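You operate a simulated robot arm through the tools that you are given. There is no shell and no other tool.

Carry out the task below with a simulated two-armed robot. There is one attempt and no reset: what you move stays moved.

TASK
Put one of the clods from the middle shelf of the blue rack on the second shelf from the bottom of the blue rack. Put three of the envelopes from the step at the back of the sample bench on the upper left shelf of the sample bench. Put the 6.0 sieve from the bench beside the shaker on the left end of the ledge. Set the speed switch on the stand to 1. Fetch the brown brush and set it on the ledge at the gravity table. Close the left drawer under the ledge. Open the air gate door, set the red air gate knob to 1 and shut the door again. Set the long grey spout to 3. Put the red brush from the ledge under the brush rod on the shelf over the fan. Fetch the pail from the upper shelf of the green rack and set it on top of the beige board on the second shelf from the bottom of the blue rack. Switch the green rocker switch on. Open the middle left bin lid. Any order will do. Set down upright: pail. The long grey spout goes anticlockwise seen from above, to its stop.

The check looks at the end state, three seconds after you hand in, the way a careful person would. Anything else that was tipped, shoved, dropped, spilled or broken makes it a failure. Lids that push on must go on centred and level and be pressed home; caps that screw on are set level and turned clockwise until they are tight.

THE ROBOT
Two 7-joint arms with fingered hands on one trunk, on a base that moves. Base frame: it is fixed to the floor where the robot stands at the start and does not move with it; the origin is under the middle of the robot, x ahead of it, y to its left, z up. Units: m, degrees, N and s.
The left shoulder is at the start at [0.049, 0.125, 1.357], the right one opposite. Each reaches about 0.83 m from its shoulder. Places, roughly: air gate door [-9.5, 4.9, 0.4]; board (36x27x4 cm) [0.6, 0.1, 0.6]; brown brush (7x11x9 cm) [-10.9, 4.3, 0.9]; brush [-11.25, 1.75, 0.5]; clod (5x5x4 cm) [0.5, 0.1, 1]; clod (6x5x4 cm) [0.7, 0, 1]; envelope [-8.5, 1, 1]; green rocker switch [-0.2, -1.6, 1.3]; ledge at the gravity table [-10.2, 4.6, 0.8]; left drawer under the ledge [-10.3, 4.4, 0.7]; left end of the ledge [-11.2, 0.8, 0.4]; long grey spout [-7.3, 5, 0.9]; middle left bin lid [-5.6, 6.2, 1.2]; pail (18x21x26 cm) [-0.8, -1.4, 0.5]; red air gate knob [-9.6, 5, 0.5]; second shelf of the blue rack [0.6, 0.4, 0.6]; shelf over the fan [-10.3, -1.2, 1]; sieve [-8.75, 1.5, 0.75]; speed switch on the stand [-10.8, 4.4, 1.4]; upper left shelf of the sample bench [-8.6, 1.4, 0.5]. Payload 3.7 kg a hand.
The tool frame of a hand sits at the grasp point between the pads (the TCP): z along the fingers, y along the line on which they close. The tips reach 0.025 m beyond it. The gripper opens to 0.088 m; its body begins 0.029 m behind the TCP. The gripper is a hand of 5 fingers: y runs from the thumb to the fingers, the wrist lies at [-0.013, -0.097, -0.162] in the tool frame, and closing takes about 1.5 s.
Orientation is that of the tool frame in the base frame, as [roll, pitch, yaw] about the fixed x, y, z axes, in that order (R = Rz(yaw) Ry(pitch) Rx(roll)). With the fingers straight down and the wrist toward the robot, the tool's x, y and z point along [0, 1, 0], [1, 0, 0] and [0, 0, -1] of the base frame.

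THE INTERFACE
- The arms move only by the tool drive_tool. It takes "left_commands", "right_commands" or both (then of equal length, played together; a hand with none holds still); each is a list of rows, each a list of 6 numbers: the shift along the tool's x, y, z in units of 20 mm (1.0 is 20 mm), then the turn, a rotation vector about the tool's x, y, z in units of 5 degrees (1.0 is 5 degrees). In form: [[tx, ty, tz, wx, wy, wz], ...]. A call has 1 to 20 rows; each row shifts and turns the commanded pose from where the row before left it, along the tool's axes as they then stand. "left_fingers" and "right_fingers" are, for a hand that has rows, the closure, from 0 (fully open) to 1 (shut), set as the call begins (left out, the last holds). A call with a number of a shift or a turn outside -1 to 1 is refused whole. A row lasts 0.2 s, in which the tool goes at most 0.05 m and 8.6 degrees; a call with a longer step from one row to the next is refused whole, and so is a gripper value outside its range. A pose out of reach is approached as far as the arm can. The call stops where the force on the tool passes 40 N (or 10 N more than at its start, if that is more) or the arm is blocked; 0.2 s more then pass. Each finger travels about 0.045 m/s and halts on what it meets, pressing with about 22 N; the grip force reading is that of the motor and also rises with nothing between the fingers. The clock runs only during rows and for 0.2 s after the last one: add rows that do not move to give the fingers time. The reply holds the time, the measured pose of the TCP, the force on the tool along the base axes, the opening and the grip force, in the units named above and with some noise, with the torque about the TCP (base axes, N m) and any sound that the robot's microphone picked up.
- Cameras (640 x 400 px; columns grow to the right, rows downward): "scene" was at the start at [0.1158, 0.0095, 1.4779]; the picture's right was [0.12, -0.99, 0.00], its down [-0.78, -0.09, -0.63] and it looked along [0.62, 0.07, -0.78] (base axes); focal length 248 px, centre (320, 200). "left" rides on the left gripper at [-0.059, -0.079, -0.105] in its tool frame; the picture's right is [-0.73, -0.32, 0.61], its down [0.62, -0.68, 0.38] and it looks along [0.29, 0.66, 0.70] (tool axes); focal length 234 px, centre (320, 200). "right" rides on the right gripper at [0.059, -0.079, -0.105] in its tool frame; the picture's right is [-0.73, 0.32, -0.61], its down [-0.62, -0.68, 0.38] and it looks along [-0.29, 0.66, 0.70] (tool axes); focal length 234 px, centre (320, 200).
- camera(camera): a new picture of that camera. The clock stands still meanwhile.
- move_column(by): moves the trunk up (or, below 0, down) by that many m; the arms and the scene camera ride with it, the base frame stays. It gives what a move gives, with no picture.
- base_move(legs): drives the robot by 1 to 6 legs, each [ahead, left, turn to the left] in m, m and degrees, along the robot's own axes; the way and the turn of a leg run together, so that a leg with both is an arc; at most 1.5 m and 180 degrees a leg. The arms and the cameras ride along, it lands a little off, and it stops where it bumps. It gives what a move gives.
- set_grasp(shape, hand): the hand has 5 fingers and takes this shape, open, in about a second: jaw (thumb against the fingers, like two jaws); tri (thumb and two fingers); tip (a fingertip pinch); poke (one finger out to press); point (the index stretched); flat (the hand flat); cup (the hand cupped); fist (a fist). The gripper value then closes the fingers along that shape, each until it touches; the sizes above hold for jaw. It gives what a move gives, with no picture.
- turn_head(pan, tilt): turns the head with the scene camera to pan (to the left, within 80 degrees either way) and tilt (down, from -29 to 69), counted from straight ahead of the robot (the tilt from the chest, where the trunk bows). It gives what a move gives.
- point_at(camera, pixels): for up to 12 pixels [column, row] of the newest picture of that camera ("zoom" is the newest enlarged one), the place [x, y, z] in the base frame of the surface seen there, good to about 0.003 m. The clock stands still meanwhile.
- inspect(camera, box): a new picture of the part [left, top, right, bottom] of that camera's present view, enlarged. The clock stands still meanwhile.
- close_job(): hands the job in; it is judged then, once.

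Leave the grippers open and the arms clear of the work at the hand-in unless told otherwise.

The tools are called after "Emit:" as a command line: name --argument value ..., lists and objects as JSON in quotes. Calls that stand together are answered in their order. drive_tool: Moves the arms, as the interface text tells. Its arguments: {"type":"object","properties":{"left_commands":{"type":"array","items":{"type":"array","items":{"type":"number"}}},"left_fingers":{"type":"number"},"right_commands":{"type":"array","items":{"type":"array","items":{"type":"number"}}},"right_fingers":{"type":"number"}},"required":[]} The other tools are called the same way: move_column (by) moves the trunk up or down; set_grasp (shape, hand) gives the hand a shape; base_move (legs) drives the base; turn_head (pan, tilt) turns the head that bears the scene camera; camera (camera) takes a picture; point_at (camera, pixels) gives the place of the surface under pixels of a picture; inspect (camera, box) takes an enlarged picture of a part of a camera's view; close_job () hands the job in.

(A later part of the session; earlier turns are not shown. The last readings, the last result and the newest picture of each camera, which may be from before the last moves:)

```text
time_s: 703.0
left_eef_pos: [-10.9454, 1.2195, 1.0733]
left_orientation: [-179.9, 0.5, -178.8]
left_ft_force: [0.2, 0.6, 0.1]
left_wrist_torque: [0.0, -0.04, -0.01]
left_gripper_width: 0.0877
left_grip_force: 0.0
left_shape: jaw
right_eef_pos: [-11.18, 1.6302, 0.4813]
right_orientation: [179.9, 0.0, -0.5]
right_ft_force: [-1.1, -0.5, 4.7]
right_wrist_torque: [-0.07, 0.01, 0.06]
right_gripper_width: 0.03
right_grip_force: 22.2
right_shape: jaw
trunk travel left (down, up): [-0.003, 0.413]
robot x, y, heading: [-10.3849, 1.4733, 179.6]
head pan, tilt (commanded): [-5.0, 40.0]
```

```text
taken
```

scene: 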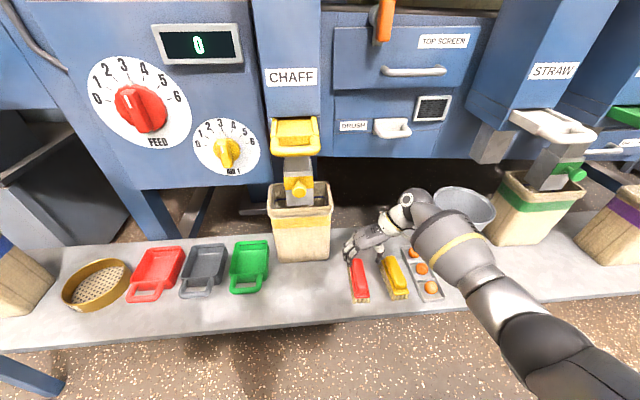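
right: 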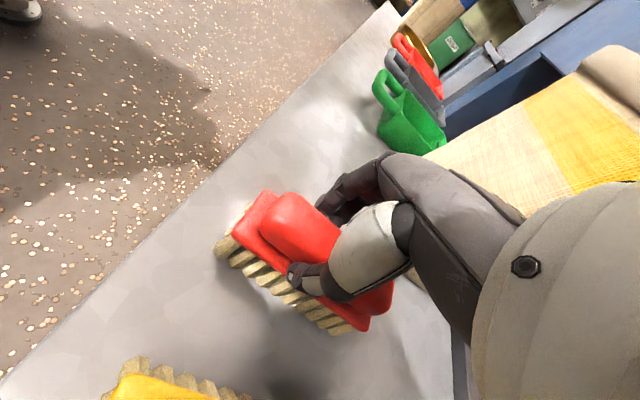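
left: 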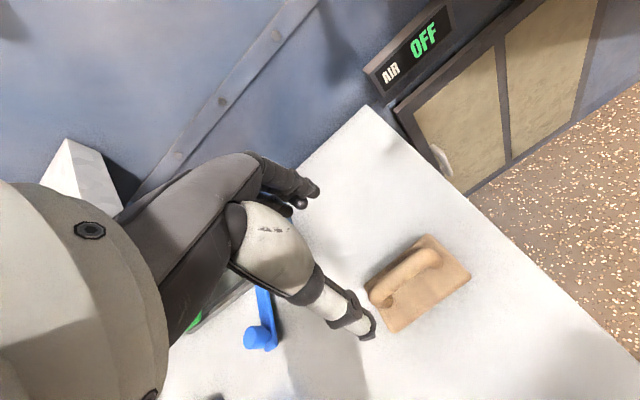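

Gripped (30 mm). I lift 0.14 m.

Emit:
drive_tool --right_commands '[[0, 0, -0.6, 0, 0, 0], [0, 0, -0.8, 0, 0, 0], [0, 0, -1, 0, 0, 0], [0, 0, -1, 0, 0, 0], [0, 0, -1, 0, 0, 0], [0, 0, -1, 0, 0, 0], [0, 0, -1, 0, 0, 0], [0, 0, -0.8, 0, 0, 0], [0, 0, 0, 0, 0, 0]]'

Emit:
camera --camera "right"

```text
time_s: 705.0
left_eef_pos: [-10.9445, 1.2202, 1.0742]
left_orientation: [-179.9, 0.4, -178.8]
left_ft_force: [-0.5, -0.1, -0.5]
left_wrist_torque: [-0.03, -0.03, -0.01]
left_gripper_width: 0.0876
left_grip_force: 0.1
left_shape: jaw
right_eef_pos: [-11.1813, 1.6315, 0.6242]
right_orientation: [-179.9, 0.0, -0.4]
right_ft_force: [0.3, 0.9, -1.5]
right_wrist_torque: [0.0, -0.02, -0.02]
right_gripper_width: 0.0297
right_grip_force: 22.1
right_shape: jaw
trunk travel left (down, up): [-0.003, 0.413]
robot x, y, heading: [-10.3852, 1.4699, 179.6]
head pan, tilt (commanded): [-5.0, 40.0]
```

```text
taken
```

right: 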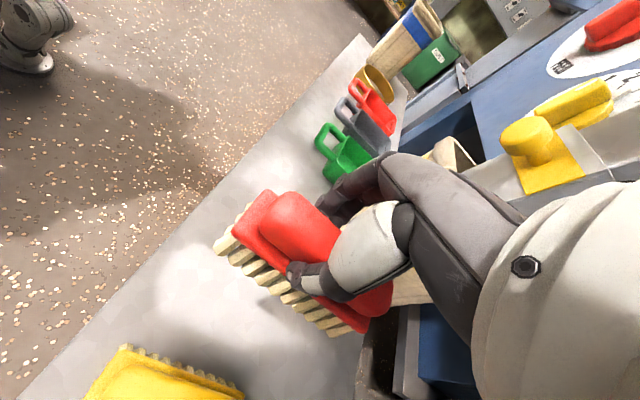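

The brush is held. I back away 0.5 m and raise the trunk in two steps, watching the right arm.

Emit:
base_move --legs '[[-0.5, 0, 0]]'

Emit:
move_column --by 0.17

Emit:
move_column --by 0.17

Emit:
camera --camera "right"

```text
time_s: 707.9
left_eef_pos: [-10.4498, 1.2215, 1.0747]
left_orientation: [180.0, 0.3, -179.5]
left_ft_force: [0.6, 0.0, 0.3]
left_wrist_torque: [0.02, 0.04, 0.0]
left_gripper_width: 0.0878
left_grip_force: 0.0
left_shape: jaw
right_eef_pos: [-10.6825, 1.6351, 0.6258]
right_orientation: [180.0, 0.1, -1.2]
right_ft_force: [1.1, -0.4, -0.6]
right_wrist_torque: [0.0, -0.02, -0.01]
right_gripper_width: 0.0296
right_grip_force: 21.8
right_shape: jaw
trunk travel left (down, up): [-0.003, 0.413]
robot x, y, heading: [-9.8912, 1.4669, 179.3]
head pan, tilt (commanded): [-5.0, 40.0]
```

```text
time_s: 709.8
left_eef_pos: [-10.4522, 1.221, 1.2416]
left_orientation: [-180.0, 0.7, -179.4]
left_ft_force: [0.0, -0.7, 0.1]
left_wrist_torque: [0.0, 0.0, -0.03]
left_gripper_width: 0.0875
left_grip_force: 0.1
left_shape: jaw
right_eef_pos: [-10.6902, 1.6362, 0.8917]
right_orientation: [179.9, 8.7, -1.1]
right_ft_force: [-0.6, -0.3, -0.8]
right_wrist_torque: [-0.01, -0.05, 0.02]
right_gripper_width: 0.0297
right_grip_force: 22.2
right_shape: jaw
trunk travel left (down, up): [-0.173, 0.243]
robot x, y, heading: [-9.8894, 1.4705, 178.9]
head pan, tilt (commanded): [-5.0, 40.0]
```

```text
time_s: 711.8
left_eef_pos: [-10.4503, 1.2213, 1.4138]
left_orientation: [180.0, 0.5, -179.5]
left_ft_force: [-0.1, 0.4, 0.4]
left_wrist_torque: [0.0, 0.0, 0.0]
left_gripper_width: 0.0874
left_grip_force: 0.1
left_shape: jaw
right_eef_pos: [-10.6331, 1.6341, 1.3157]
right_orientation: [179.9, 29.7, -1.1]
right_ft_force: [-0.3, 0.8, -1.1]
right_wrist_torque: [0.0, -0.03, -0.05]
right_gripper_width: 0.0301
right_grip_force: 21.9
right_shape: jaw
trunk travel left (down, up): [-0.343, 0.073]
robot x, y, heading: [-9.8915, 1.4698, 178.9]
head pan, tilt (commanded): [-5.0, 40.0]
```

```text
taken
```

right: 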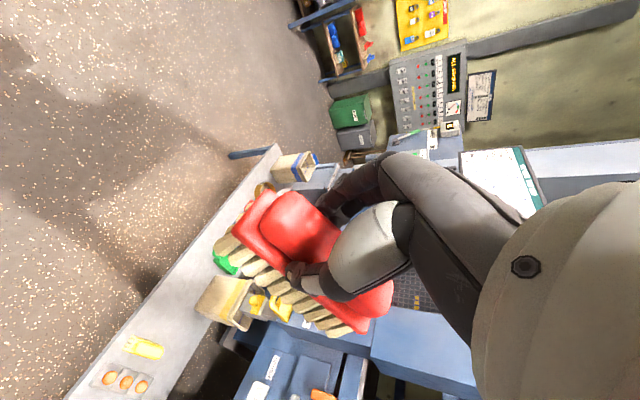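

The hand rose and pitched 30° with the trunk. I level it again (wy +30°) and lower it to about z 1.12.

Emit:
drive_tool --right_commands '[[0, 0, 0.3, 0, 1, 0], [0, 0, 0.3, 0, 1, 0], [0, 0, 0.3, 0, 1, 0], [0, 0, 0.3, 0, 1, 0], [0, 0, 0.3, 0, 1, 0], [0, 0, 0.3, 0, 0.94, 0], [0, 0, 1, 0, 0, 0], [0, 0, 1, 0, 0, 0], [0, 0, 1, 0, 0, 0], [0, 0, 1, 0, 0, 0], [0, 0, 1, 0, 0, 0], [0, 0, 1, 0, 0, 0], [0, 0, 1, 0, 0, 0], [0, 0, 0, 0, 0, 0]]'

Emit:
base_move --legs '[[0, 0, 90]]'

Emit:
turn_head --pan 0 --tilt 20

Emit:
camera --camera "scene"

```text
time_s: 714.8
left_eef_pos: [-10.4499, 1.2205, 1.4133]
left_orientation: [-180.0, 0.5, -179.5]
left_ft_force: [0.0, -0.2, -0.9]
left_wrist_torque: [0.01, -0.01, 0.01]
left_gripper_width: 0.0874
left_grip_force: 0.0
left_shape: jaw
right_eef_pos: [-10.5674, 1.6352, 1.12]
right_orientation: [179.9, -0.1, -1.1]
right_ft_force: [-0.1, -0.2, -1.4]
right_wrist_torque: [-0.01, -0.02, -0.01]
right_gripper_width: 0.0297
right_grip_force: 22.0
right_shape: jaw
right hand out of reach, approached as far as the arm can: row 1, 2, 3, 4, 5, 6, 10
trunk travel left (down, up): [-0.343, 0.073]
robot x, y, heading: [-9.8881, 1.4709, 179.0]
head pan, tilt (commanded): [-5.0, 40.0]
```

```text
time_s: 719.0
left_eef_pos: [-9.6505, 0.9042, 1.4144]
left_orientation: [-180.0, 0.4, -90.3]
left_ft_force: [-0.3, -0.9, 0.6]
left_wrist_torque: [-0.01, 0.0, 0.0]
left_gripper_width: 0.0877
left_grip_force: 0.1
left_shape: jaw
right_eef_pos: [-10.0652, 0.7935, 1.1203]
right_orientation: [179.9, -0.1, 88.1]
right_ft_force: [-0.4, -0.8, -1.4]
right_wrist_torque: [0.02, 0.01, -0.02]
right_gripper_width: 0.0296
right_grip_force: 21.8
right_shape: jaw
trunk travel left (down, up): [-0.343, 0.073]
robot x, y, heading: [-9.8901, 1.4656, -91.8]
head pan, tilt (commanded): [-5.0, 40.0]
```

```text
time_s: 719.8
left_eef_pos: [-9.6502, 0.903, 1.4138]
left_orientation: [-179.9, 0.5, -90.3]
left_ft_force: [-0.1, 0.3, -0.7]
left_wrist_torque: [0.01, -0.03, -0.02]
left_gripper_width: 0.0877
left_grip_force: 0.0
left_shape: jaw
right_eef_pos: [-10.065, 0.7924, 1.1213]
right_orientation: [179.9, 0.0, 88.1]
right_ft_force: [-0.3, 0.7, -1.8]
right_wrist_torque: [0.01, -0.02, -0.03]
right_gripper_width: 0.0299
right_grip_force: 22.6
right_shape: jaw
trunk travel left (down, up): [-0.343, 0.073]
robot x, y, heading: [-9.8859, 1.4647, -91.9]
head pan, tilt (commanded): [0.0, 20.0]
```

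```text
taken
```

scene: 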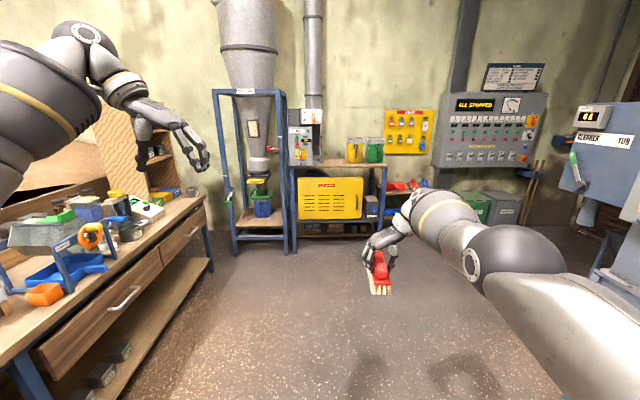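

The shelf over the fan is at (340,163), with a yellow and a green cup on it. I look closer and measure the free space.

Emit:
inspect --camera "scene" --box '[270, 120, 410, 230]'

Emit:
point_at --camera "zoom" --pixels '[[240, 195], [300, 195], [350, 190], [390, 130], [480, 130], [250, 175], [320, 175], [150, 200], [530, 185], [395, 180], [200, 120], [330, 300]]'

```text
3.64 times, centred on (340, 175) of scene
```

zoom: 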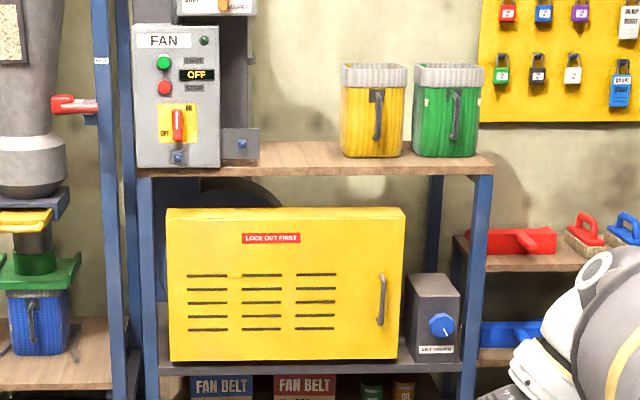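

```text
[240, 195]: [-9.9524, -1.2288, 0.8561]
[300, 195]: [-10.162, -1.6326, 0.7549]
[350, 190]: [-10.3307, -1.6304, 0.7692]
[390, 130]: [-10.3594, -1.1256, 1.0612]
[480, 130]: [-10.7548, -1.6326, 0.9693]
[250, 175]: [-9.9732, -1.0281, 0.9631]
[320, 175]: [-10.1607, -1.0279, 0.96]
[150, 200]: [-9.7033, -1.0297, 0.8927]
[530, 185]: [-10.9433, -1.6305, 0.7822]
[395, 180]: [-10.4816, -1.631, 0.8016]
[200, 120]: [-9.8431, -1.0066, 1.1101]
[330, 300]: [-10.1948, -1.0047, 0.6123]
```

Emit:
point_at --camera "zoom" --pixels '[[280, 160], [300, 150], [280, 145], [320, 165], [345, 155], [375, 155], [255, 155], [340, 120]]'

```text
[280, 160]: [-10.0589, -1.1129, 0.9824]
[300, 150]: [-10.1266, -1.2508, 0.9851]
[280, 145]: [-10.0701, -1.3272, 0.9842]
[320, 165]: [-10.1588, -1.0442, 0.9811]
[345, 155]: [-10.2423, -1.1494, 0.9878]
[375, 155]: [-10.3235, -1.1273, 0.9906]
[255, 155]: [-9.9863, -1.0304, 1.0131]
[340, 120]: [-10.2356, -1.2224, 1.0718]
```

Shelf top z 0.983, free from x −9.97 to −10.24. I'll set the brush down at about (−10.05, −1.13). First I pull the left hand back so it won't touch the cyclone frame, then straighten and drive 1.5 m.

Emit:
drive_tool --left_commands '[[-1, 0, 0, 0, 0, 0], [-1, 0, 0, 0, 0, 0], [-1, 0, 0, 0, 0, 0], [-1, 0, 0, 0, 0, 0], [-1, 0, 0, 0, 0, 0], [-1, 0, 0, 0, 0, 0], [-1, 0, 0, 0, 0, 0], [-1, 0, 0, 0, 0, 0], [-1, 0, 0, 0, 0, 0], [0, 0, 0, 0, 0, 0]]'

Emit:
base_move --legs '[[0, 0, 1.9], [1.5, 0, 0]]'

Emit:
camera --camera "scene"

```text
time_s: 722.0
left_eef_pos: [-9.6496, 1.0837, 1.4149]
left_orientation: [179.9, 0.5, -90.3]
left_ft_force: [-0.1, 0.4, -0.3]
left_wrist_torque: [-0.03, -0.01, -0.01]
left_gripper_width: 0.0874
left_grip_force: 0.1
left_shape: jaw
right_eef_pos: [-10.066, 0.7934, 1.1206]
right_orientation: [179.9, 0.0, 88.1]
right_ft_force: [-0.5, 0.4, -1.0]
right_wrist_torque: [0.02, 0.0, 0.0]
right_gripper_width: 0.0296
right_grip_force: 21.5
right_shape: jaw
trunk travel left (down, up): [-0.343, 0.073]
robot x, y, heading: [-9.889, 1.4696, -91.6]
head pan, tilt (commanded): [0.0, 20.0]
```

```text
time_s: 729.9
left_eef_pos: [-9.6175, -0.4305, 1.4146]
left_orientation: [179.9, 0.5, -87.6]
left_ft_force: [0.6, -0.5, 0.7]
left_wrist_torque: [0.01, -0.01, 0.05]
left_gripper_width: 0.0877
left_grip_force: 0.0
left_shape: jaw
right_eef_pos: [-10.019, -0.7408, 1.1212]
right_orientation: [179.9, 0.0, 90.7]
right_ft_force: [-0.1, 0.2, -1.9]
right_wrist_torque: [0.0, -0.01, 0.03]
right_gripper_width: 0.0297
right_grip_force: 22.1
right_shape: jaw
trunk travel left (down, up): [-0.343, 0.073]
robot x, y, heading: [-9.8752, -0.0569, -89.2]
head pan, tilt (commanded): [0.0, 20.0]
```

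```text
taken
```

scene: 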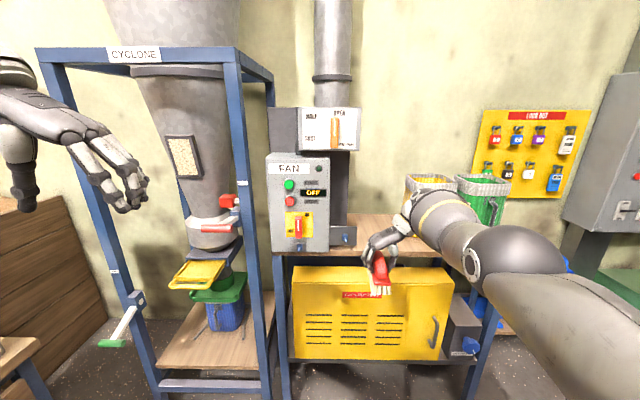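

Emit:
point_at --camera "scene" --pixels '[[90, 170], [250, 200], [125, 315], [240, 60], [300, 215], [340, 240], [375, 225], [400, 215], [430, 185], [240, 205], [335, 130]]'

```text
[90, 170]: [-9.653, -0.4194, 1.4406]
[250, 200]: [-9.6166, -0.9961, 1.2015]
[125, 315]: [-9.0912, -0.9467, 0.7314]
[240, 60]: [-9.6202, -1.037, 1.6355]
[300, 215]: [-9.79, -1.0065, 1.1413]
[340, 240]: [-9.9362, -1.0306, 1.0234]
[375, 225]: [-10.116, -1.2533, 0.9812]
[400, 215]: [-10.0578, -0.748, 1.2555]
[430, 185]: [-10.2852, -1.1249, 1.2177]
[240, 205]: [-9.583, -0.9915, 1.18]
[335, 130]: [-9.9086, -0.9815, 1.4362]
```

Clear. I drive 0.35 m ahead and slightly right.

Emit:
base_move --legs '[[0.35, -0.025, -0.8]]'

Emit:
camera --camera "scene"

Emit:
camera --camera "right"

```text
time_s: 732.2
left_eef_pos: [-9.6461, -0.7843, 1.4161]
left_orientation: [180.0, 0.5, -88.6]
left_ft_force: [0.4, 0.3, 0.3]
left_wrist_torque: [0.05, 0.01, 0.01]
left_gripper_width: 0.0875
left_grip_force: 0.0
left_shape: jaw
right_eef_pos: [-10.0533, -1.0873, 1.1195]
right_orientation: [179.9, 0.0, 89.7]
right_ft_force: [0.5, -0.7, -1.9]
right_wrist_torque: [0.02, -0.02, -0.04]
right_gripper_width: 0.0299
right_grip_force: 22.6
right_shape: jaw
trunk travel left (down, up): [-0.343, 0.073]
robot x, y, heading: [-9.8988, -0.4064, -90.3]
head pan, tilt (commanded): [0.0, 20.0]
```

```text
taken
```

scene: 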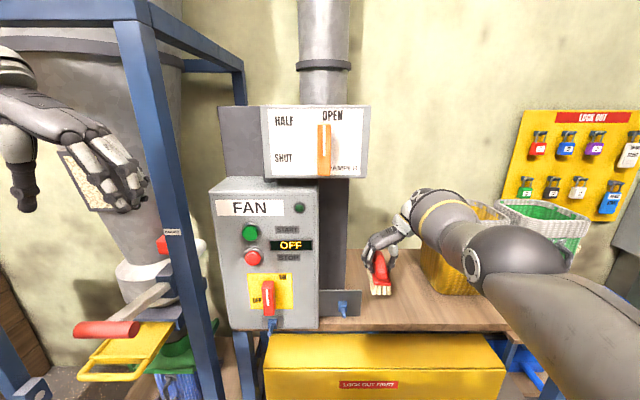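

```text
taken
```

right: 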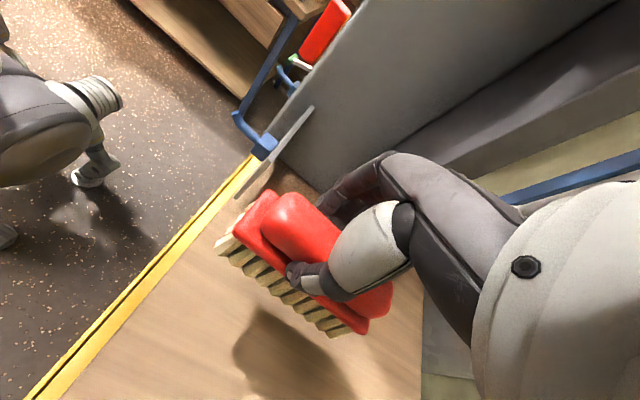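

The brush is over the free part of the shelf. I go 4 cm further in and lower it.

Emit:
drive_tool --right_commands '[[-0.7, 0, 0, 0, 0, 0], [-0.7, 0, 0, 0, 0, 0], [-0.6, 0, 0, 0, 0, 0], [0, 0, 0.8, 0, 0, 0], [0, 0, 0.8, 0, 0, 0], [0, 0, 0.8, 0, 0, 0], [0, 0, 0.6, 0, 0, 0], [0, 0, 0.3, 0, 0, 0], [0, 0, 0.2, 0, 0, 0], [0, 0, 0.1, 0, 0, 0], [0, 0, 0, 0, 0, 0]]'

Emit:
camera --camera "right"

```text
time_s: 734.6
left_eef_pos: [-9.6458, -0.7848, 1.4156]
left_orientation: [-180.0, 0.4, -88.6]
left_ft_force: [0.4, 0.0, 0.0]
left_wrist_torque: [0.0, 0.04, -0.02]
left_gripper_width: 0.0875
left_grip_force: 0.0
left_shape: jaw
right_eef_pos: [-10.0551, -1.0785, 1.0498]
right_orientation: [179.8, -0.1, 89.7]
right_ft_force: [-0.2, 0.4, -1.4]
right_wrist_torque: [0.01, 0.0, 0.0]
right_gripper_width: 0.0297
right_grip_force: 22.8
right_shape: jaw
right hand out of reach, approached as far as the arm can: row 1, 2, 3, 6, 10
trunk travel left (down, up): [-0.343, 0.073]
robot x, y, heading: [-9.8959, -0.4063, -90.1]
head pan, tilt (commanded): [0.0, 20.0]
```

```text
taken
```

right: 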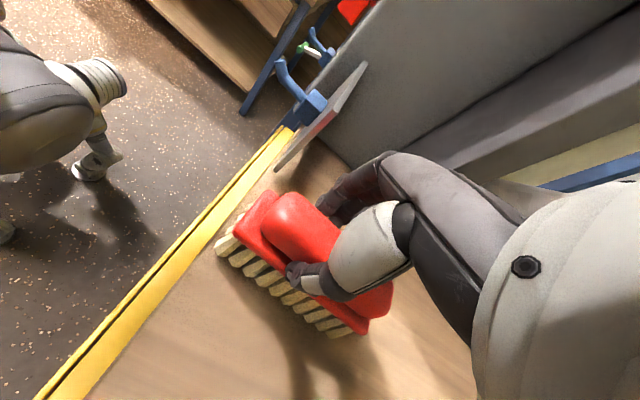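

It didn't get deeper (reach). I drive the base 0.06 m forward, with the brush still 8 mm above the shelf.

Emit:
base_move --legs '[[0.06, 0, 0]]'

Emit:
drive_tool --right_commands '[[0, 0, 0.15, 0, 0, 0], [0, 0, 0.15, 0, 0, 0], [0, 0, 0.15, 0, 0, 0], [0, 0, 0, 0, 0, 0]]'

Emit:
camera --camera "right"

```text
time_s: 735.5
left_eef_pos: [-9.646, -0.8462, 1.4161]
left_orientation: [-180.0, 0.5, -88.5]
left_ft_force: [0.4, -0.2, 0.1]
left_wrist_torque: [0.05, 0.02, -0.04]
left_gripper_width: 0.0876
left_grip_force: 0.0
left_shape: jaw
right_eef_pos: [-10.0553, -1.1405, 1.0498]
right_orientation: [179.9, 0.0, 89.9]
right_ft_force: [-0.3, -0.6, -1.6]
right_wrist_torque: [0.02, 0.01, -0.01]
right_gripper_width: 0.0299
right_grip_force: 21.9
right_shape: jaw
trunk travel left (down, up): [-0.343, 0.073]
robot x, y, heading: [-9.8982, -0.4659, -89.8]
head pan, tilt (commanded): [0.0, 20.0]
```

```text
time_s: 736.5
left_eef_pos: [-9.6468, -0.8443, 1.4155]
left_orientation: [-180.0, 0.3, -88.4]
left_ft_force: [1.0, 0.5, 0.3]
left_wrist_torque: [0.03, 0.04, 0.03]
left_gripper_width: 0.0875
left_grip_force: 0.0
left_shape: jaw
right_eef_pos: [-10.0547, -1.1362, 1.0412]
right_orientation: [179.9, 0.0, 89.9]
right_ft_force: [-0.3, -0.2, -0.7]
right_wrist_torque: [0.0, 0.0, 0.01]
right_gripper_width: 0.0297
right_grip_force: 22.2
right_shape: jaw
trunk travel left (down, up): [-0.343, 0.073]
robot x, y, heading: [-9.8962, -0.4691, -90.0]
head pan, tilt (commanded): [0.0, 20.0]
```

```text
taken
```

right: 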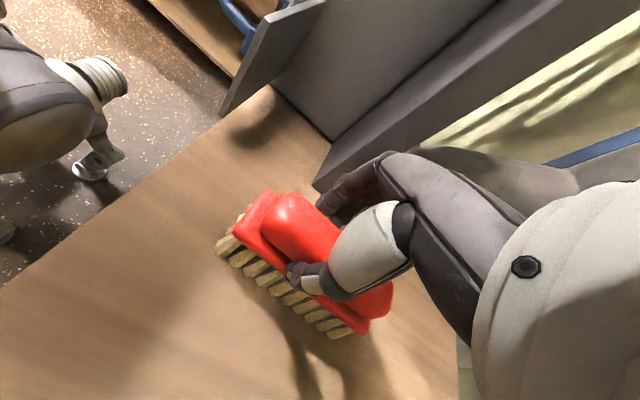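

It touches. I lower 2 mm more, open the hand partway and lift off.

Emit:
drive_tool --right_commands '[[0, 0, 0.1, 0, 0, 0], [0, 0, 0, 0, 0, 0], [0, 0, 0, 0, 0, 0], [0, 0, 0, 0, 0, 0], [0, 0, 0, 0, 0, 0], [0, 0, 0, 0, 0, 0], [0, 0, -0.5, 0, 0, 0], [0, 0, -0.8, 0, 0, 0], [0, 0, -1, 0, 0, 0], [0, 0, -1, 0, 0, 0], [0, 0, -1, 0, 0, 0], [0, 0, -1, 0, 0, 0], [0, 0, 0, 0, 0, 0]]' --right_fingers 0.25

Emit:
camera --camera "right"

Emit:
camera --camera "scene"

```text
time_s: 739.3
left_eef_pos: [-9.6459, -0.8444, 1.4164]
left_orientation: [-180.0, 0.4, -88.6]
left_ft_force: [0.0, -0.2, 0.2]
left_wrist_torque: [0.01, -0.01, -0.03]
left_gripper_width: 0.0875
left_grip_force: 0.1
left_shape: jaw
right_eef_pos: [-10.0564, -1.1383, 1.1439]
right_orientation: [179.9, 0.0, 89.9]
right_ft_force: [-0.5, -1.0, 0.9]
right_wrist_torque: [0.01, 0.01, 0.0]
right_gripper_width: 0.0656
right_grip_force: 0.0
right_shape: jaw
trunk travel left (down, up): [-0.343, 0.073]
robot x, y, heading: [-9.9, -0.4668, -89.9]
head pan, tilt (commanded): [0.0, 20.0]
```

```text
taken
```

right: 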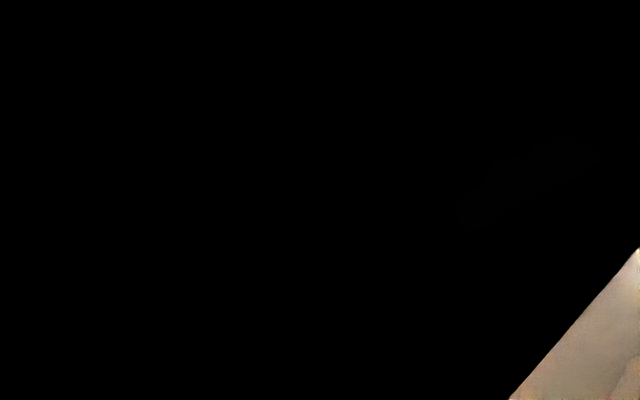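

```text
taken
```

scene: 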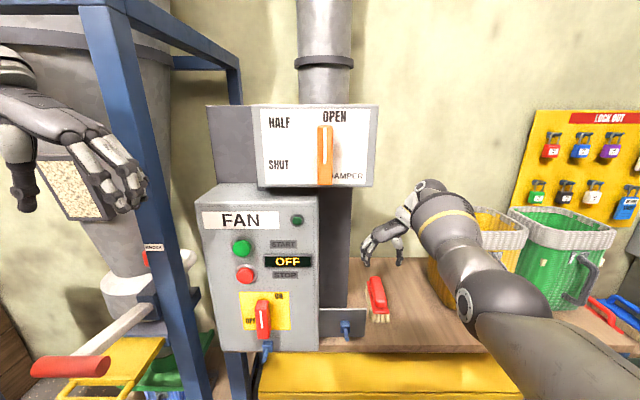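

The brush stands on the shelf. I back straight away.

Emit:
base_move --legs '[[-0.45, 0, 0]]'

Emit:
inspect --camera "scene" --box '[260, 150, 480, 290]'

Emit:
camera --camera "right"

```text
time_s: 742.0
left_eef_pos: [-9.6462, -0.3961, 1.4163]
left_orientation: [180.0, 0.5, -88.3]
left_ft_force: [0.2, -0.4, 0.1]
left_wrist_torque: [0.02, 0.02, 0.01]
left_gripper_width: 0.0873
left_grip_force: 0.0
left_shape: jaw
right_eef_pos: [-10.0544, -0.6894, 1.1462]
right_orientation: [179.9, 0.1, 90.0]
right_ft_force: [0.4, -0.1, -0.6]
right_wrist_torque: [-0.04, -0.03, 0.01]
right_gripper_width: 0.0656
right_grip_force: 0.0
right_shape: jaw
trunk travel left (down, up): [-0.343, 0.073]
robot x, y, heading: [-9.8979, -0.0221, -89.7]
head pan, tilt (commanded): [0.0, 20.0]
```

```text
2.86 times, centred on (370, 220) of scene
```

zoom: 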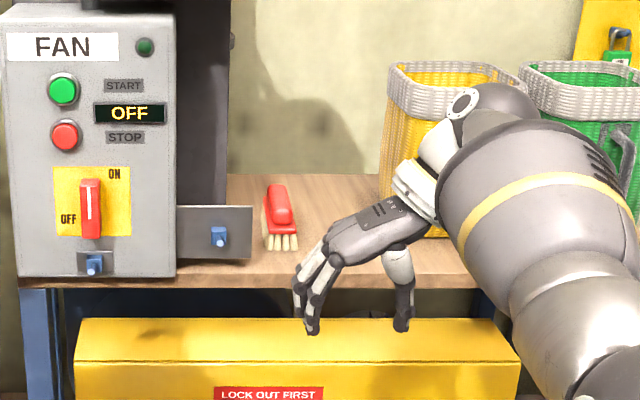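

```text
taken
```

right: 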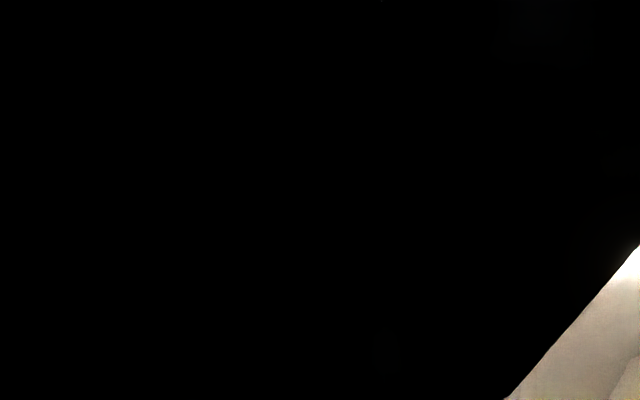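

The red brush is on the shelf over the fan. Last: the envelopes. I pull the right hand back, then turn toward the sample bench.

Emit:
drive_tool --right_commands '[[1, 0, 0, 0, 0, 0], [1, 0, 0, 0, 0, 0], [1, 0, 0, 0, 0, 0], [1, 0, 0, 0, 0, 0], [1, 0, 0, 0, 0, 0], [1, 0, 0, 0, 0, 0], [1, 0, 0, 0, 0, 0], [1, 0, 0, 0, 0, 0], [1, 0, 0, 0, 0, 0], [1, 0, 0, 0, 0, 0], [1, 0, 0, 0, 0, 0], [1, 0, 0, 0, 0, 0], [0, 0, 0, 0, 0, 0]]' --right_fingers 0

Emit:
base_move --legs '[[0, 0, 90], [0, 1.05, 0]]'

Emit:
turn_head --pan 5 --tilt 25

Emit:
camera --camera "scene"

```text
time_s: 744.9
left_eef_pos: [-9.6453, -0.3976, 1.4149]
left_orientation: [179.9, 0.5, -88.4]
left_ft_force: [0.3, 0.3, -0.6]
left_wrist_torque: [0.01, 0.01, 0.01]
left_gripper_width: 0.0876
left_grip_force: 0.0
left_shape: jaw
right_eef_pos: [-10.0545, -0.4496, 1.1451]
right_orientation: [179.9, 0.0, 90.0]
right_ft_force: [0.2, -0.3, 0.0]
right_wrist_torque: [0.02, -0.01, 0.03]
right_gripper_width: 0.0878
right_grip_force: 0.0
right_shape: jaw
trunk travel left (down, up): [-0.343, 0.073]
robot x, y, heading: [-9.8953, -0.0185, -89.8]
head pan, tilt (commanded): [0.0, 20.0]
```

```text
time_s: 758.4
left_eef_pos: [-9.5413, 1.3017, 1.4162]
left_orientation: [-179.9, 0.5, 2.1]
left_ft_force: [0.8, -0.2, 0.0]
left_wrist_torque: [-0.02, -0.03, -0.01]
left_gripper_width: 0.0877
left_grip_force: 0.0
left_shape: jaw
right_eef_pos: [-9.4835, 0.8931, 1.146]
right_orientation: [179.9, -0.1, -179.4]
right_ft_force: [0.7, -0.3, 0.0]
right_wrist_torque: [0.01, 0.0, 0.02]
right_gripper_width: 0.0874
right_grip_force: 0.0
right_shape: jaw
trunk travel left (down, up): [-0.343, 0.073]
robot x, y, heading: [-9.9133, 1.0449, 0.5]
head pan, tilt (commanded): [0.0, 20.0]
```

```text
time_s: 759.0
left_eef_pos: [-9.5413, 1.3017, 1.4144]
left_orientation: [180.0, 0.6, 2.0]
left_ft_force: [0.1, -0.2, 1.0]
left_wrist_torque: [0.01, -0.03, -0.01]
left_gripper_width: 0.0874
left_grip_force: 0.1
left_shape: jaw
right_eef_pos: [-9.484, 0.8927, 1.145]
right_orientation: [179.8, 0.0, -179.5]
right_ft_force: [-0.1, -0.3, -0.7]
right_wrist_torque: [0.02, -0.01, 0.01]
right_gripper_width: 0.0875
right_grip_force: 0.1
right_shape: jaw
trunk travel left (down, up): [-0.343, 0.073]
robot x, y, heading: [-9.9128, 1.0482, 0.9]
head pan, tilt (commanded): [5.0, 25.0]
```

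```text
taken
```

scene: 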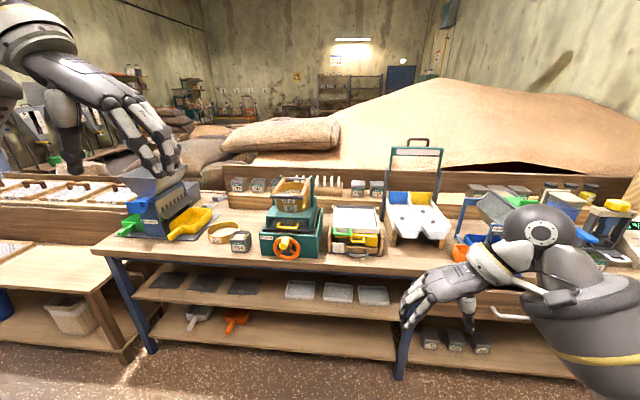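

I measure the envelopes' surroundings: shaker top, tray rim, sorter in front, and the shelf below.

Emit:
inspect --camera "scene" --box '[220, 150, 460, 310]'

Emit:
point_at --camera "zoom" --pixels '[[145, 78], [230, 78], [150, 100], [225, 100], [255, 115], [170, 200], [180, 255], [370, 155], [350, 245], [345, 220], [310, 90], [280, 90]]'

```text
2.50 times, centred on (340, 230) of scene
```

zoom: 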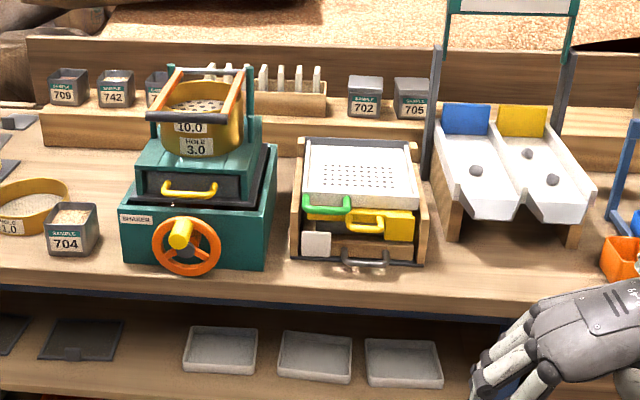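

```text
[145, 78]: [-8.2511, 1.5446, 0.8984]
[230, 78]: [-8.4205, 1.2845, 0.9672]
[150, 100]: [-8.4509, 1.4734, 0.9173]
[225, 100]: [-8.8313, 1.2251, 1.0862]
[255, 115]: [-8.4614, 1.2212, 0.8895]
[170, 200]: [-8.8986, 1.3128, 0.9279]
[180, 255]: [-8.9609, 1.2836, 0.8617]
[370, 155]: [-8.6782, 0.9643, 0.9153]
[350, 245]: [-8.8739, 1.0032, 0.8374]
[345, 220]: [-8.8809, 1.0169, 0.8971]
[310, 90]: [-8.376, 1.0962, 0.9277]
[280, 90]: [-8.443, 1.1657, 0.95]
```

The right hand already closes along y with its wrist to the right, and the corridor over the white sorter (y 0.87–1.13) leads to the rightmost envelopes. I raise the left hand, lower the trunk 0.3 m here in the open, then raise the right hand to z≈1.13 tilted 15° forward.

Emit:
drive_tool --left_commands '[[0, 0, -1, 0, 0, 0], [0, 0, -1, 0, 0, 0], [0, 0, -1, 0, 0, 0], [0, 0, -1, 0, 0, 0], [0, 0, -1, 0, 0, 0], [0, 0, -1, 0, 0, 0], [0, 0, -1, 0, 0, 0], [0, 0, 0, 0, 0, 0]]'

Emit:
move_column --by -0.29

Emit:
drive_tool --right_commands '[[-0.5, 0, -0.8, 0, -1, 0], [-0.5, 0, -0.8, 0, -1, 0], [-0.5, 0, -0.8, 0, -1, 0], [-0.5, 0, -0.9, 0, 0, 0], [-0.5, 0, -0.9, 0, 0, 0], [-0.5, 0, -0.9, 0, 0, 0], [-0.5, 0, -0.9, 0, 0, 0], [-0.5, 0, -0.9, 0, 0, 0], [-0.5, 0, -0.9, 0, 0, 0], [-0.5, 0, -0.9, 0, 0, 0], [-0.5, 0, -0.9, 0, 0, 0], [-0.5, 0, -0.9, 0, 0, 0], [-0.5, 0, -0.9, 0, 0, 0], [-0.5, 0, -0.9, 0, 0, 0], [-0.5, 0, -0.9, 0, 0, 0], [0, 0, 0, 0, 0, 0]]'

Emit:
camera --camera "scene"

```text
time_s: 760.8
left_eef_pos: [-9.5392, 1.3019, 1.5558]
left_orientation: [-180.0, 0.5, 2.1]
left_ft_force: [1.4, 0.2, 0.4]
left_wrist_torque: [-0.04, -0.01, 0.01]
left_gripper_width: 0.0876
left_grip_force: 0.1
left_shape: jaw
right_eef_pos: [-9.4835, 0.8928, 1.1436]
right_orientation: [179.8, -0.1, -179.6]
right_ft_force: [0.4, 0.9, -0.3]
right_wrist_torque: [0.01, -0.01, -0.02]
right_gripper_width: 0.0877
right_grip_force: 0.0
right_shape: jaw
trunk travel left (down, up): [-0.343, 0.073]
robot x, y, heading: [-9.9141, 1.0475, 0.6]
head pan, tilt (commanded): [5.0, 25.0]
```

```text
time_s: 763.7
left_eef_pos: [-9.5421, 1.301, 1.267]
left_orientation: [-179.9, 0.4, 2.0]
left_ft_force: [-0.5, 0.0, -0.1]
left_wrist_torque: [-0.02, -0.06, -0.02]
left_gripper_width: 0.0877
left_grip_force: 0.0
left_shape: jaw
right_eef_pos: [-9.4782, 0.8933, 0.7748]
right_orientation: [179.9, -19.1, -179.4]
right_ft_force: [0.1, -1.0, 0.7]
right_wrist_torque: [-0.02, 0.02, 0.01]
right_gripper_width: 0.0877
right_grip_force: 0.1
right_shape: jaw
trunk travel left (down, up): [-0.053, 0.363]
robot x, y, heading: [-9.9192, 1.0476, 0.7]
head pan, tilt (commanded): [5.0, 25.0]
```

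```text
time_s: 767.1
left_eef_pos: [-9.5395, 1.301, 1.2653]
left_orientation: [180.0, 0.6, 2.1]
left_ft_force: [-0.1, -0.7, 0.2]
left_wrist_torque: [0.04, -0.01, 0.0]
left_gripper_width: 0.0877
left_grip_force: 0.2
left_shape: jaw
right_eef_pos: [-9.2994, 0.8938, 1.0224]
right_orientation: [-179.9, -4.0, -179.5]
right_ft_force: [0.4, 0.2, -0.5]
right_wrist_torque: [-0.02, -0.01, -0.02]
right_gripper_width: 0.0879
right_grip_force: 0.1
right_shape: jaw
trunk travel left (down, up): [-0.053, 0.363]
robot x, y, heading: [-9.9139, 1.0477, 0.7]
head pan, tilt (commanded): [5.0, 25.0]
```

```text
taken
```

scene: 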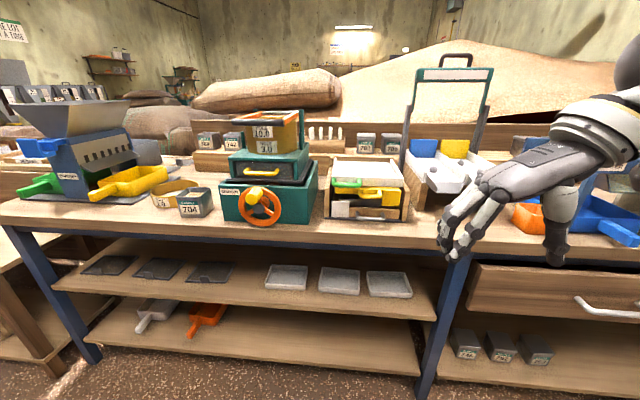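

I tilt the right hand forward 19° more and raise it to about 1.13, then drive 0.55 m ahead and slightly right.

Emit:
drive_tool --right_commands '[[0, 0, -0.6, 0, -0.95, 0], [0, 0, -0.6, 0, -0.95, 0], [0, 0, -0.6, 0, -0.95, 0], [0, 0, -0.6, 0, -0.95, 0], [0, 0, -0.8, 0, 0, 0], [0, 0, -0.8, 0, 0, 0], [0, 0, -0.8, 0, 0, 0], [0, 0, 0, 0, 0, 0]]'

Emit:
base_move --legs '[[0.5, -0.05, -0.7]]'

Emit:
camera --camera "scene"

```text
time_s: 768.9
left_eef_pos: [-9.5389, 1.3008, 1.2661]
left_orientation: [179.9, 0.5, 2.2]
left_ft_force: [-0.3, 0.8, 0.5]
left_wrist_torque: [0.01, 0.0, 0.0]
left_gripper_width: 0.0875
left_grip_force: 0.1
left_shape: jaw
right_eef_pos: [-9.3164, 0.8943, 1.1144]
right_orientation: [179.9, 14.9, -179.5]
right_ft_force: [-0.3, 0.0, 0.5]
right_wrist_torque: [0.05, -0.02, -0.02]
right_gripper_width: 0.0875
right_grip_force: 0.1
right_shape: jaw
trunk travel left (down, up): [-0.053, 0.363]
robot x, y, heading: [-9.9159, 1.0457, 0.6]
head pan, tilt (commanded): [5.0, 25.0]
```

```text
time_s: 771.9
left_eef_pos: [-9.0413, 1.2546, 1.2658]
left_orientation: [-179.9, 0.4, 2.1]
left_ft_force: [0.2, -0.7, 0.1]
left_wrist_torque: [0.01, 0.0, 0.01]
left_gripper_width: 0.0875
left_grip_force: 0.1
left_shape: jaw
right_eef_pos: [-8.8179, 0.846, 1.1156]
right_orientation: [179.9, 14.9, -179.6]
right_ft_force: [0.0, -0.2, -0.5]
right_wrist_torque: [-0.02, 0.02, 0.02]
right_gripper_width: 0.0877
right_grip_force: 0.1
right_shape: jaw
trunk travel left (down, up): [-0.053, 0.363]
robot x, y, heading: [-9.4186, 1.001, 0.7]
head pan, tilt (commanded): [5.0, 25.0]
```

```text
taken
```

scene: 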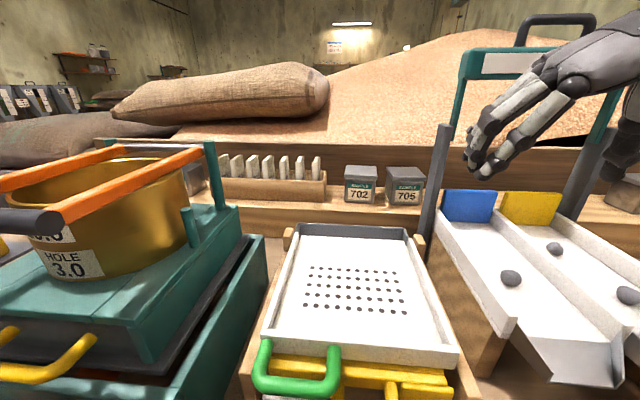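

Now the envelopes are clearly visible at (220–320,165). I measure them and the shaker parts near the path.

Emit:
inspect --camera "scene" --box '[200, 135, 360, 225]'

Emit:
point_at --camera "zoom" --pixels '[[100, 85], [160, 90], [220, 90], [283, 90], [347, 90], [408, 92], [472, 92], [472, 130], [485, 130], [408, 130], [300, 215], [40, 110]]'

Emit:
point_at --camera "scene" --pixels '[[190, 155], [213, 150], [213, 190], [225, 205], [120, 190], [437, 150], [190, 215], [110, 150]]'

```text
4.00 times, centred on (280, 180) of scene
```

zoom: 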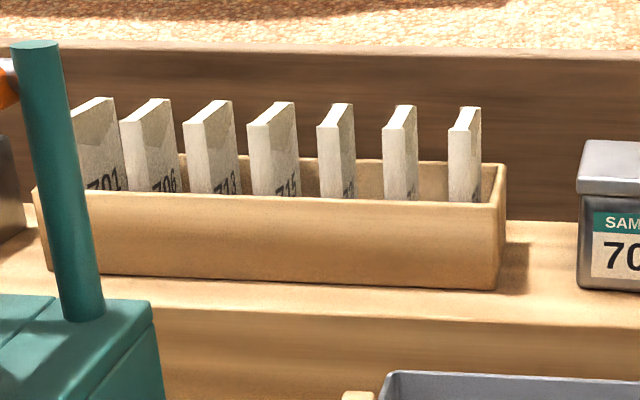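

```text
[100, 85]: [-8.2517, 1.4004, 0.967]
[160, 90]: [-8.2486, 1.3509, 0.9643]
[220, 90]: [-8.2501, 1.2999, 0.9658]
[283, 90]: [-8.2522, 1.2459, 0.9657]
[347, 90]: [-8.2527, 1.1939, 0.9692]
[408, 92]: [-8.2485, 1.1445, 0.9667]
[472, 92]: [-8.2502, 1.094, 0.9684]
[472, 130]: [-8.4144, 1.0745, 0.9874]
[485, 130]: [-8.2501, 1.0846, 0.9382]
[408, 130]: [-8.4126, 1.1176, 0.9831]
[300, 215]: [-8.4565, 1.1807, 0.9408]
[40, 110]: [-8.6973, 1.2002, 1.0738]
```

```text
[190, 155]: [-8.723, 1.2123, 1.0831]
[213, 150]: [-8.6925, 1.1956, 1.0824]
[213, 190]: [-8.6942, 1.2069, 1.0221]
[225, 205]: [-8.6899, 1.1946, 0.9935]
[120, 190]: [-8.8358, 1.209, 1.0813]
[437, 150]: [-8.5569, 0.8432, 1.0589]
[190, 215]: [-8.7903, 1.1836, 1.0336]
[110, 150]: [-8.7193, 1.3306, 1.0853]
```

Rightmost envelope centre: y≈1.081, x≈−8.41, top z 0.998; tray wall top ≈0.945. The shaker's right post is at y≈1.20. I move the right hand left to y 1.083 at this height.

Emit:
drive_tool --right_commands '[[0, 0.98, -0.1, 0, 0, 0], [0, 0.98, -0.1, 0, 0, 0], [0, 0.98, -0.1, 0, 0, 0], [0, 0.98, -0.1, 0, 0, 0], [0, 0.98, -0.1, 0, 0, 0], [0, 0.98, -0.1, 0, 0, 0], [0, 0.98, -0.1, 0, 0, 0], [0, 0.98, -0.1, 0, 0, 0], [0, 0.98, -0.1, 0, 0, 0], [0, 0.98, -0.1, 0, 0, 0], [0, 0.98, 0, 0, 0, 0], [0, 0.98, 0, 0, 0, 0], [0, 0, 0, 0, 0, 0]]' --right_fingers 0.4

Emit:
base_move --legs '[[0.1, 0, 0]]'

Emit:
camera --camera "scene"

Emit:
camera --camera "right"

```text
time_s: 774.7
left_eef_pos: [-9.0414, 1.2551, 1.2653]
left_orientation: [180.0, 0.5, 2.0]
left_ft_force: [-0.3, -0.1, -0.1]
left_wrist_torque: [-0.02, 0.01, -0.02]
left_gripper_width: 0.0877
left_grip_force: 0.1
left_shape: jaw
right_eef_pos: [-8.8235, 1.0827, 1.1377]
right_orientation: [179.9, 14.9, -179.7]
right_ft_force: [0.7, -0.6, -0.1]
right_wrist_torque: [0.02, 0.0, -0.02]
right_gripper_width: 0.0531
right_grip_force: 0.0
right_shape: jaw
trunk travel left (down, up): [-0.053, 0.363]
robot x, y, heading: [-9.4157, 0.9969, 0.6]
head pan, tilt (commanded): [5.0, 25.0]
```

```text
time_s: 775.8
left_eef_pos: [-8.9427, 1.2555, 1.2661]
left_orientation: [180.0, 0.5, 1.9]
left_ft_force: [-0.7, 0.1, 0.6]
left_wrist_torque: [0.02, 0.03, 0.04]
left_gripper_width: 0.0877
left_grip_force: 0.0
left_shape: jaw
right_eef_pos: [-8.7257, 1.082, 1.1367]
right_orientation: [179.9, 14.9, -179.7]
right_ft_force: [-0.7, -0.2, -0.2]
right_wrist_torque: [0.02, 0.0, -0.01]
right_gripper_width: 0.0535
right_grip_force: 0.1
right_shape: jaw
trunk travel left (down, up): [-0.053, 0.363]
robot x, y, heading: [-9.3231, 0.9997, 0.5]
head pan, tilt (commanded): [5.0, 25.0]
```

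```text
taken
```

scene: 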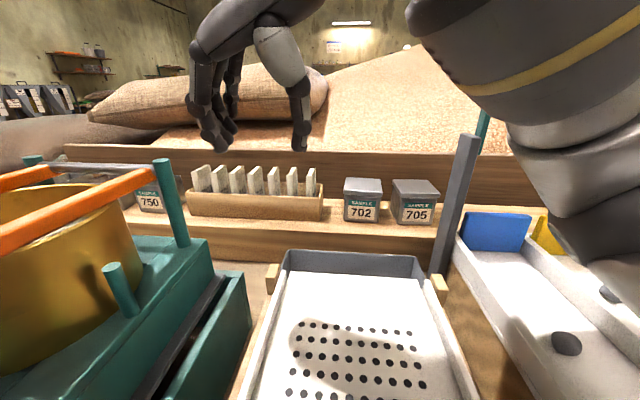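

```text
taken
```

right: 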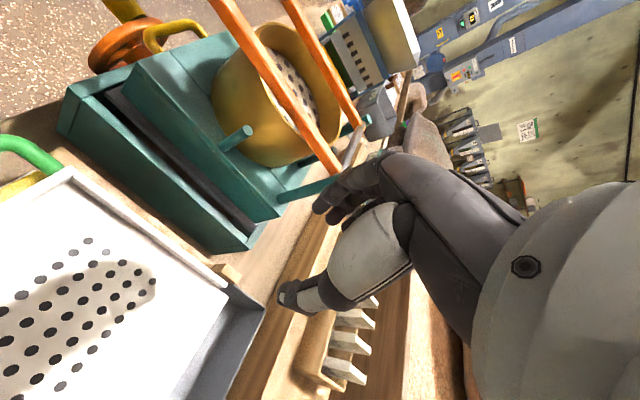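

I extend the hand toward the envelope: forward and slightly down, in steps.

Emit:
drive_tool --right_commands '[[-0.943, 0, 0.5, 0, 0, 0], [-0.943, 0, 0.5, 0, 0, 0], [-0.943, 0, 0.5, 0, 0, 0], [-0.943, 0, 0.5, 0, 0, 0], [-0.943, 0, 0.5, 0, 0, 0], [-0.943, 0, 0.5, 0, 0, 0], [-0.943, 0, 0.5, 0, 0, 0], [-0.943, 0, 0.5, 0, 0, 0], [-0.943, 0, 0.4, 0, 0, 0], [-0.943, 0, 0.4, 0, 0, 0], [-0.943, 0, 0.4, 0, 0, 0], [0, 0, 0, 0, 0, 0]]'

Emit:
camera --camera "right"

Emit:
camera --camera "scene"

```text
time_s: 778.4
left_eef_pos: [-8.9425, 1.2544, 1.2655]
left_orientation: [-180.0, 0.4, 2.0]
left_ft_force: [0.1, 0.9, -0.1]
left_wrist_torque: [-0.01, 0.03, 0.0]
left_gripper_width: 0.0874
left_grip_force: 0.0
left_shape: jaw
right_eef_pos: [-8.4977, 1.0843, 1.089]
right_orientation: [179.9, 15.0, -179.7]
right_ft_force: [0.0, -0.6, 0.6]
right_wrist_torque: [-0.02, 0.01, 0.01]
right_gripper_width: 0.0531
right_grip_force: 0.2
right_shape: jaw
trunk travel left (down, up): [-0.053, 0.363]
robot x, y, heading: [-9.3159, 1.0007, 0.4]
head pan, tilt (commanded): [5.0, 25.0]
```

```text
taken
```

right: 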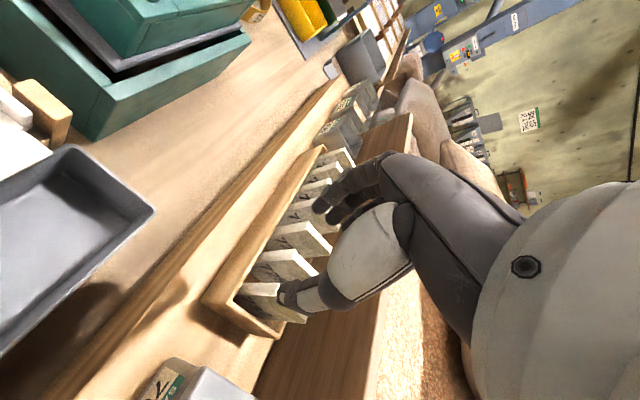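

```text
taken
```

scene: 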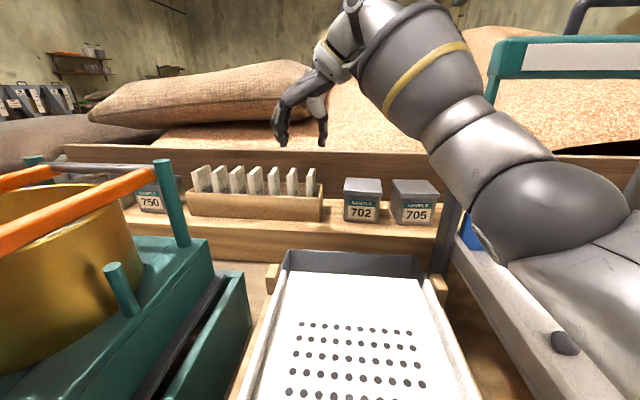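

Emit:
inspect --camera "right" --box '[190, 130, 380, 350]'

Emit:
point_at --camera "zoom" --pixels '[[290, 355], [240, 320], [300, 265], [345, 285], [340, 205], [375, 235], [260, 275], [250, 305], [215, 335]]'

```text
1.82 times, centred on (285, 240) of right
```

zoom: 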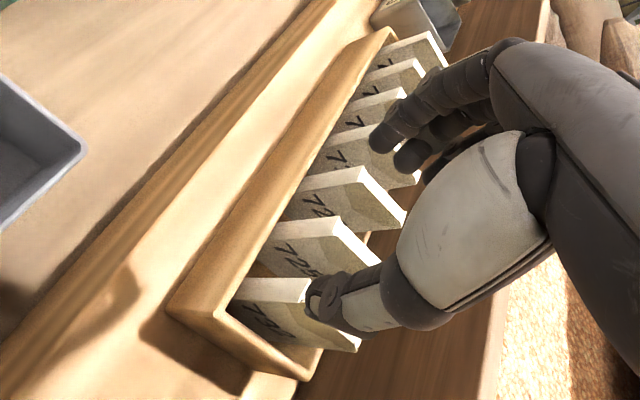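

```text
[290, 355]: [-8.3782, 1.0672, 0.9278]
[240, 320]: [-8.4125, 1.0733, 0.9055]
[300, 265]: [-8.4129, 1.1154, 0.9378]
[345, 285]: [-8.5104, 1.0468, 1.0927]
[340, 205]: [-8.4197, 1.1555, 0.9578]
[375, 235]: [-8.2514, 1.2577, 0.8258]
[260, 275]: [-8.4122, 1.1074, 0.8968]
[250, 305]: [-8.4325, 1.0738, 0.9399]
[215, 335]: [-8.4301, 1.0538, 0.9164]
```

The envelopes stand about 42 mm apart, so the fingers must enter the gaps: I narrow the opening to about 25 mm and approach above the rightmost one.

Emit:
drive_tool --right_commands '[[-0.6, -0.08, 0.5, 0, 0, 0], [-0.6, -0.08, 0.5, 0, 0, 0], [-0.6, 0, 0.4, 0, 0, 0], [-0.6, 0, 0.4, 0, 0, 0], [-0.6, 0, 0.4, 0, 0, 0], [0, 0, 0, 0, 0, 0]]' --right_fingers 0.72

Emit:
camera --camera "right"

Emit:
inspect --camera "scene" --box '[180, 80, 360, 230]'

```text
time_s: 779.8
left_eef_pos: [-8.9438, 1.2554, 1.2663]
left_orientation: [-179.9, 0.4, 1.9]
left_ft_force: [0.5, 0.1, 0.8]
left_wrist_torque: [-0.02, -0.03, 0.01]
left_gripper_width: 0.0877
left_grip_force: 0.1
left_shape: jaw
right_eef_pos: [-8.4445, 1.0762, 1.0577]
right_orientation: [179.8, 15.0, -179.8]
right_ft_force: [-0.1, 0.0, -1.1]
right_wrist_torque: [0.0, 0.0, -0.01]
right_gripper_width: 0.0252
right_grip_force: 0.1
right_shape: jaw
right hand out of reach, approached as far as the arm can: row 4, 5
trunk travel left (down, up): [-0.053, 0.363]
robot x, y, heading: [-9.3208, 1.0011, 0.3]
head pan, tilt (commanded): [5.0, 25.0]
```

```text
taken
```

right: 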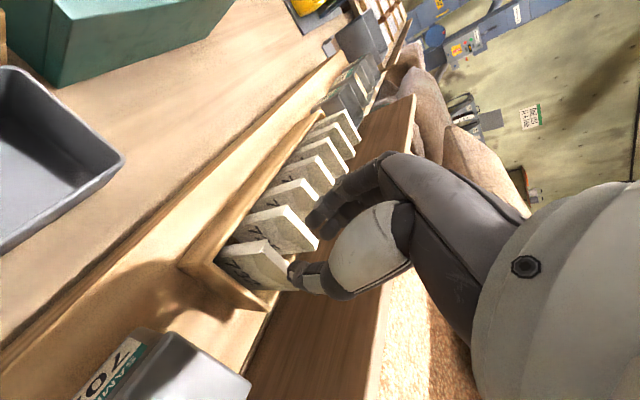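

```text
2.67 times, centred on (270, 155) of scene
```

zoom: 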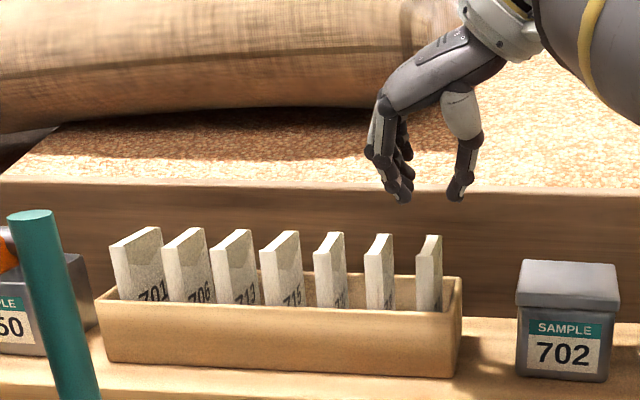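

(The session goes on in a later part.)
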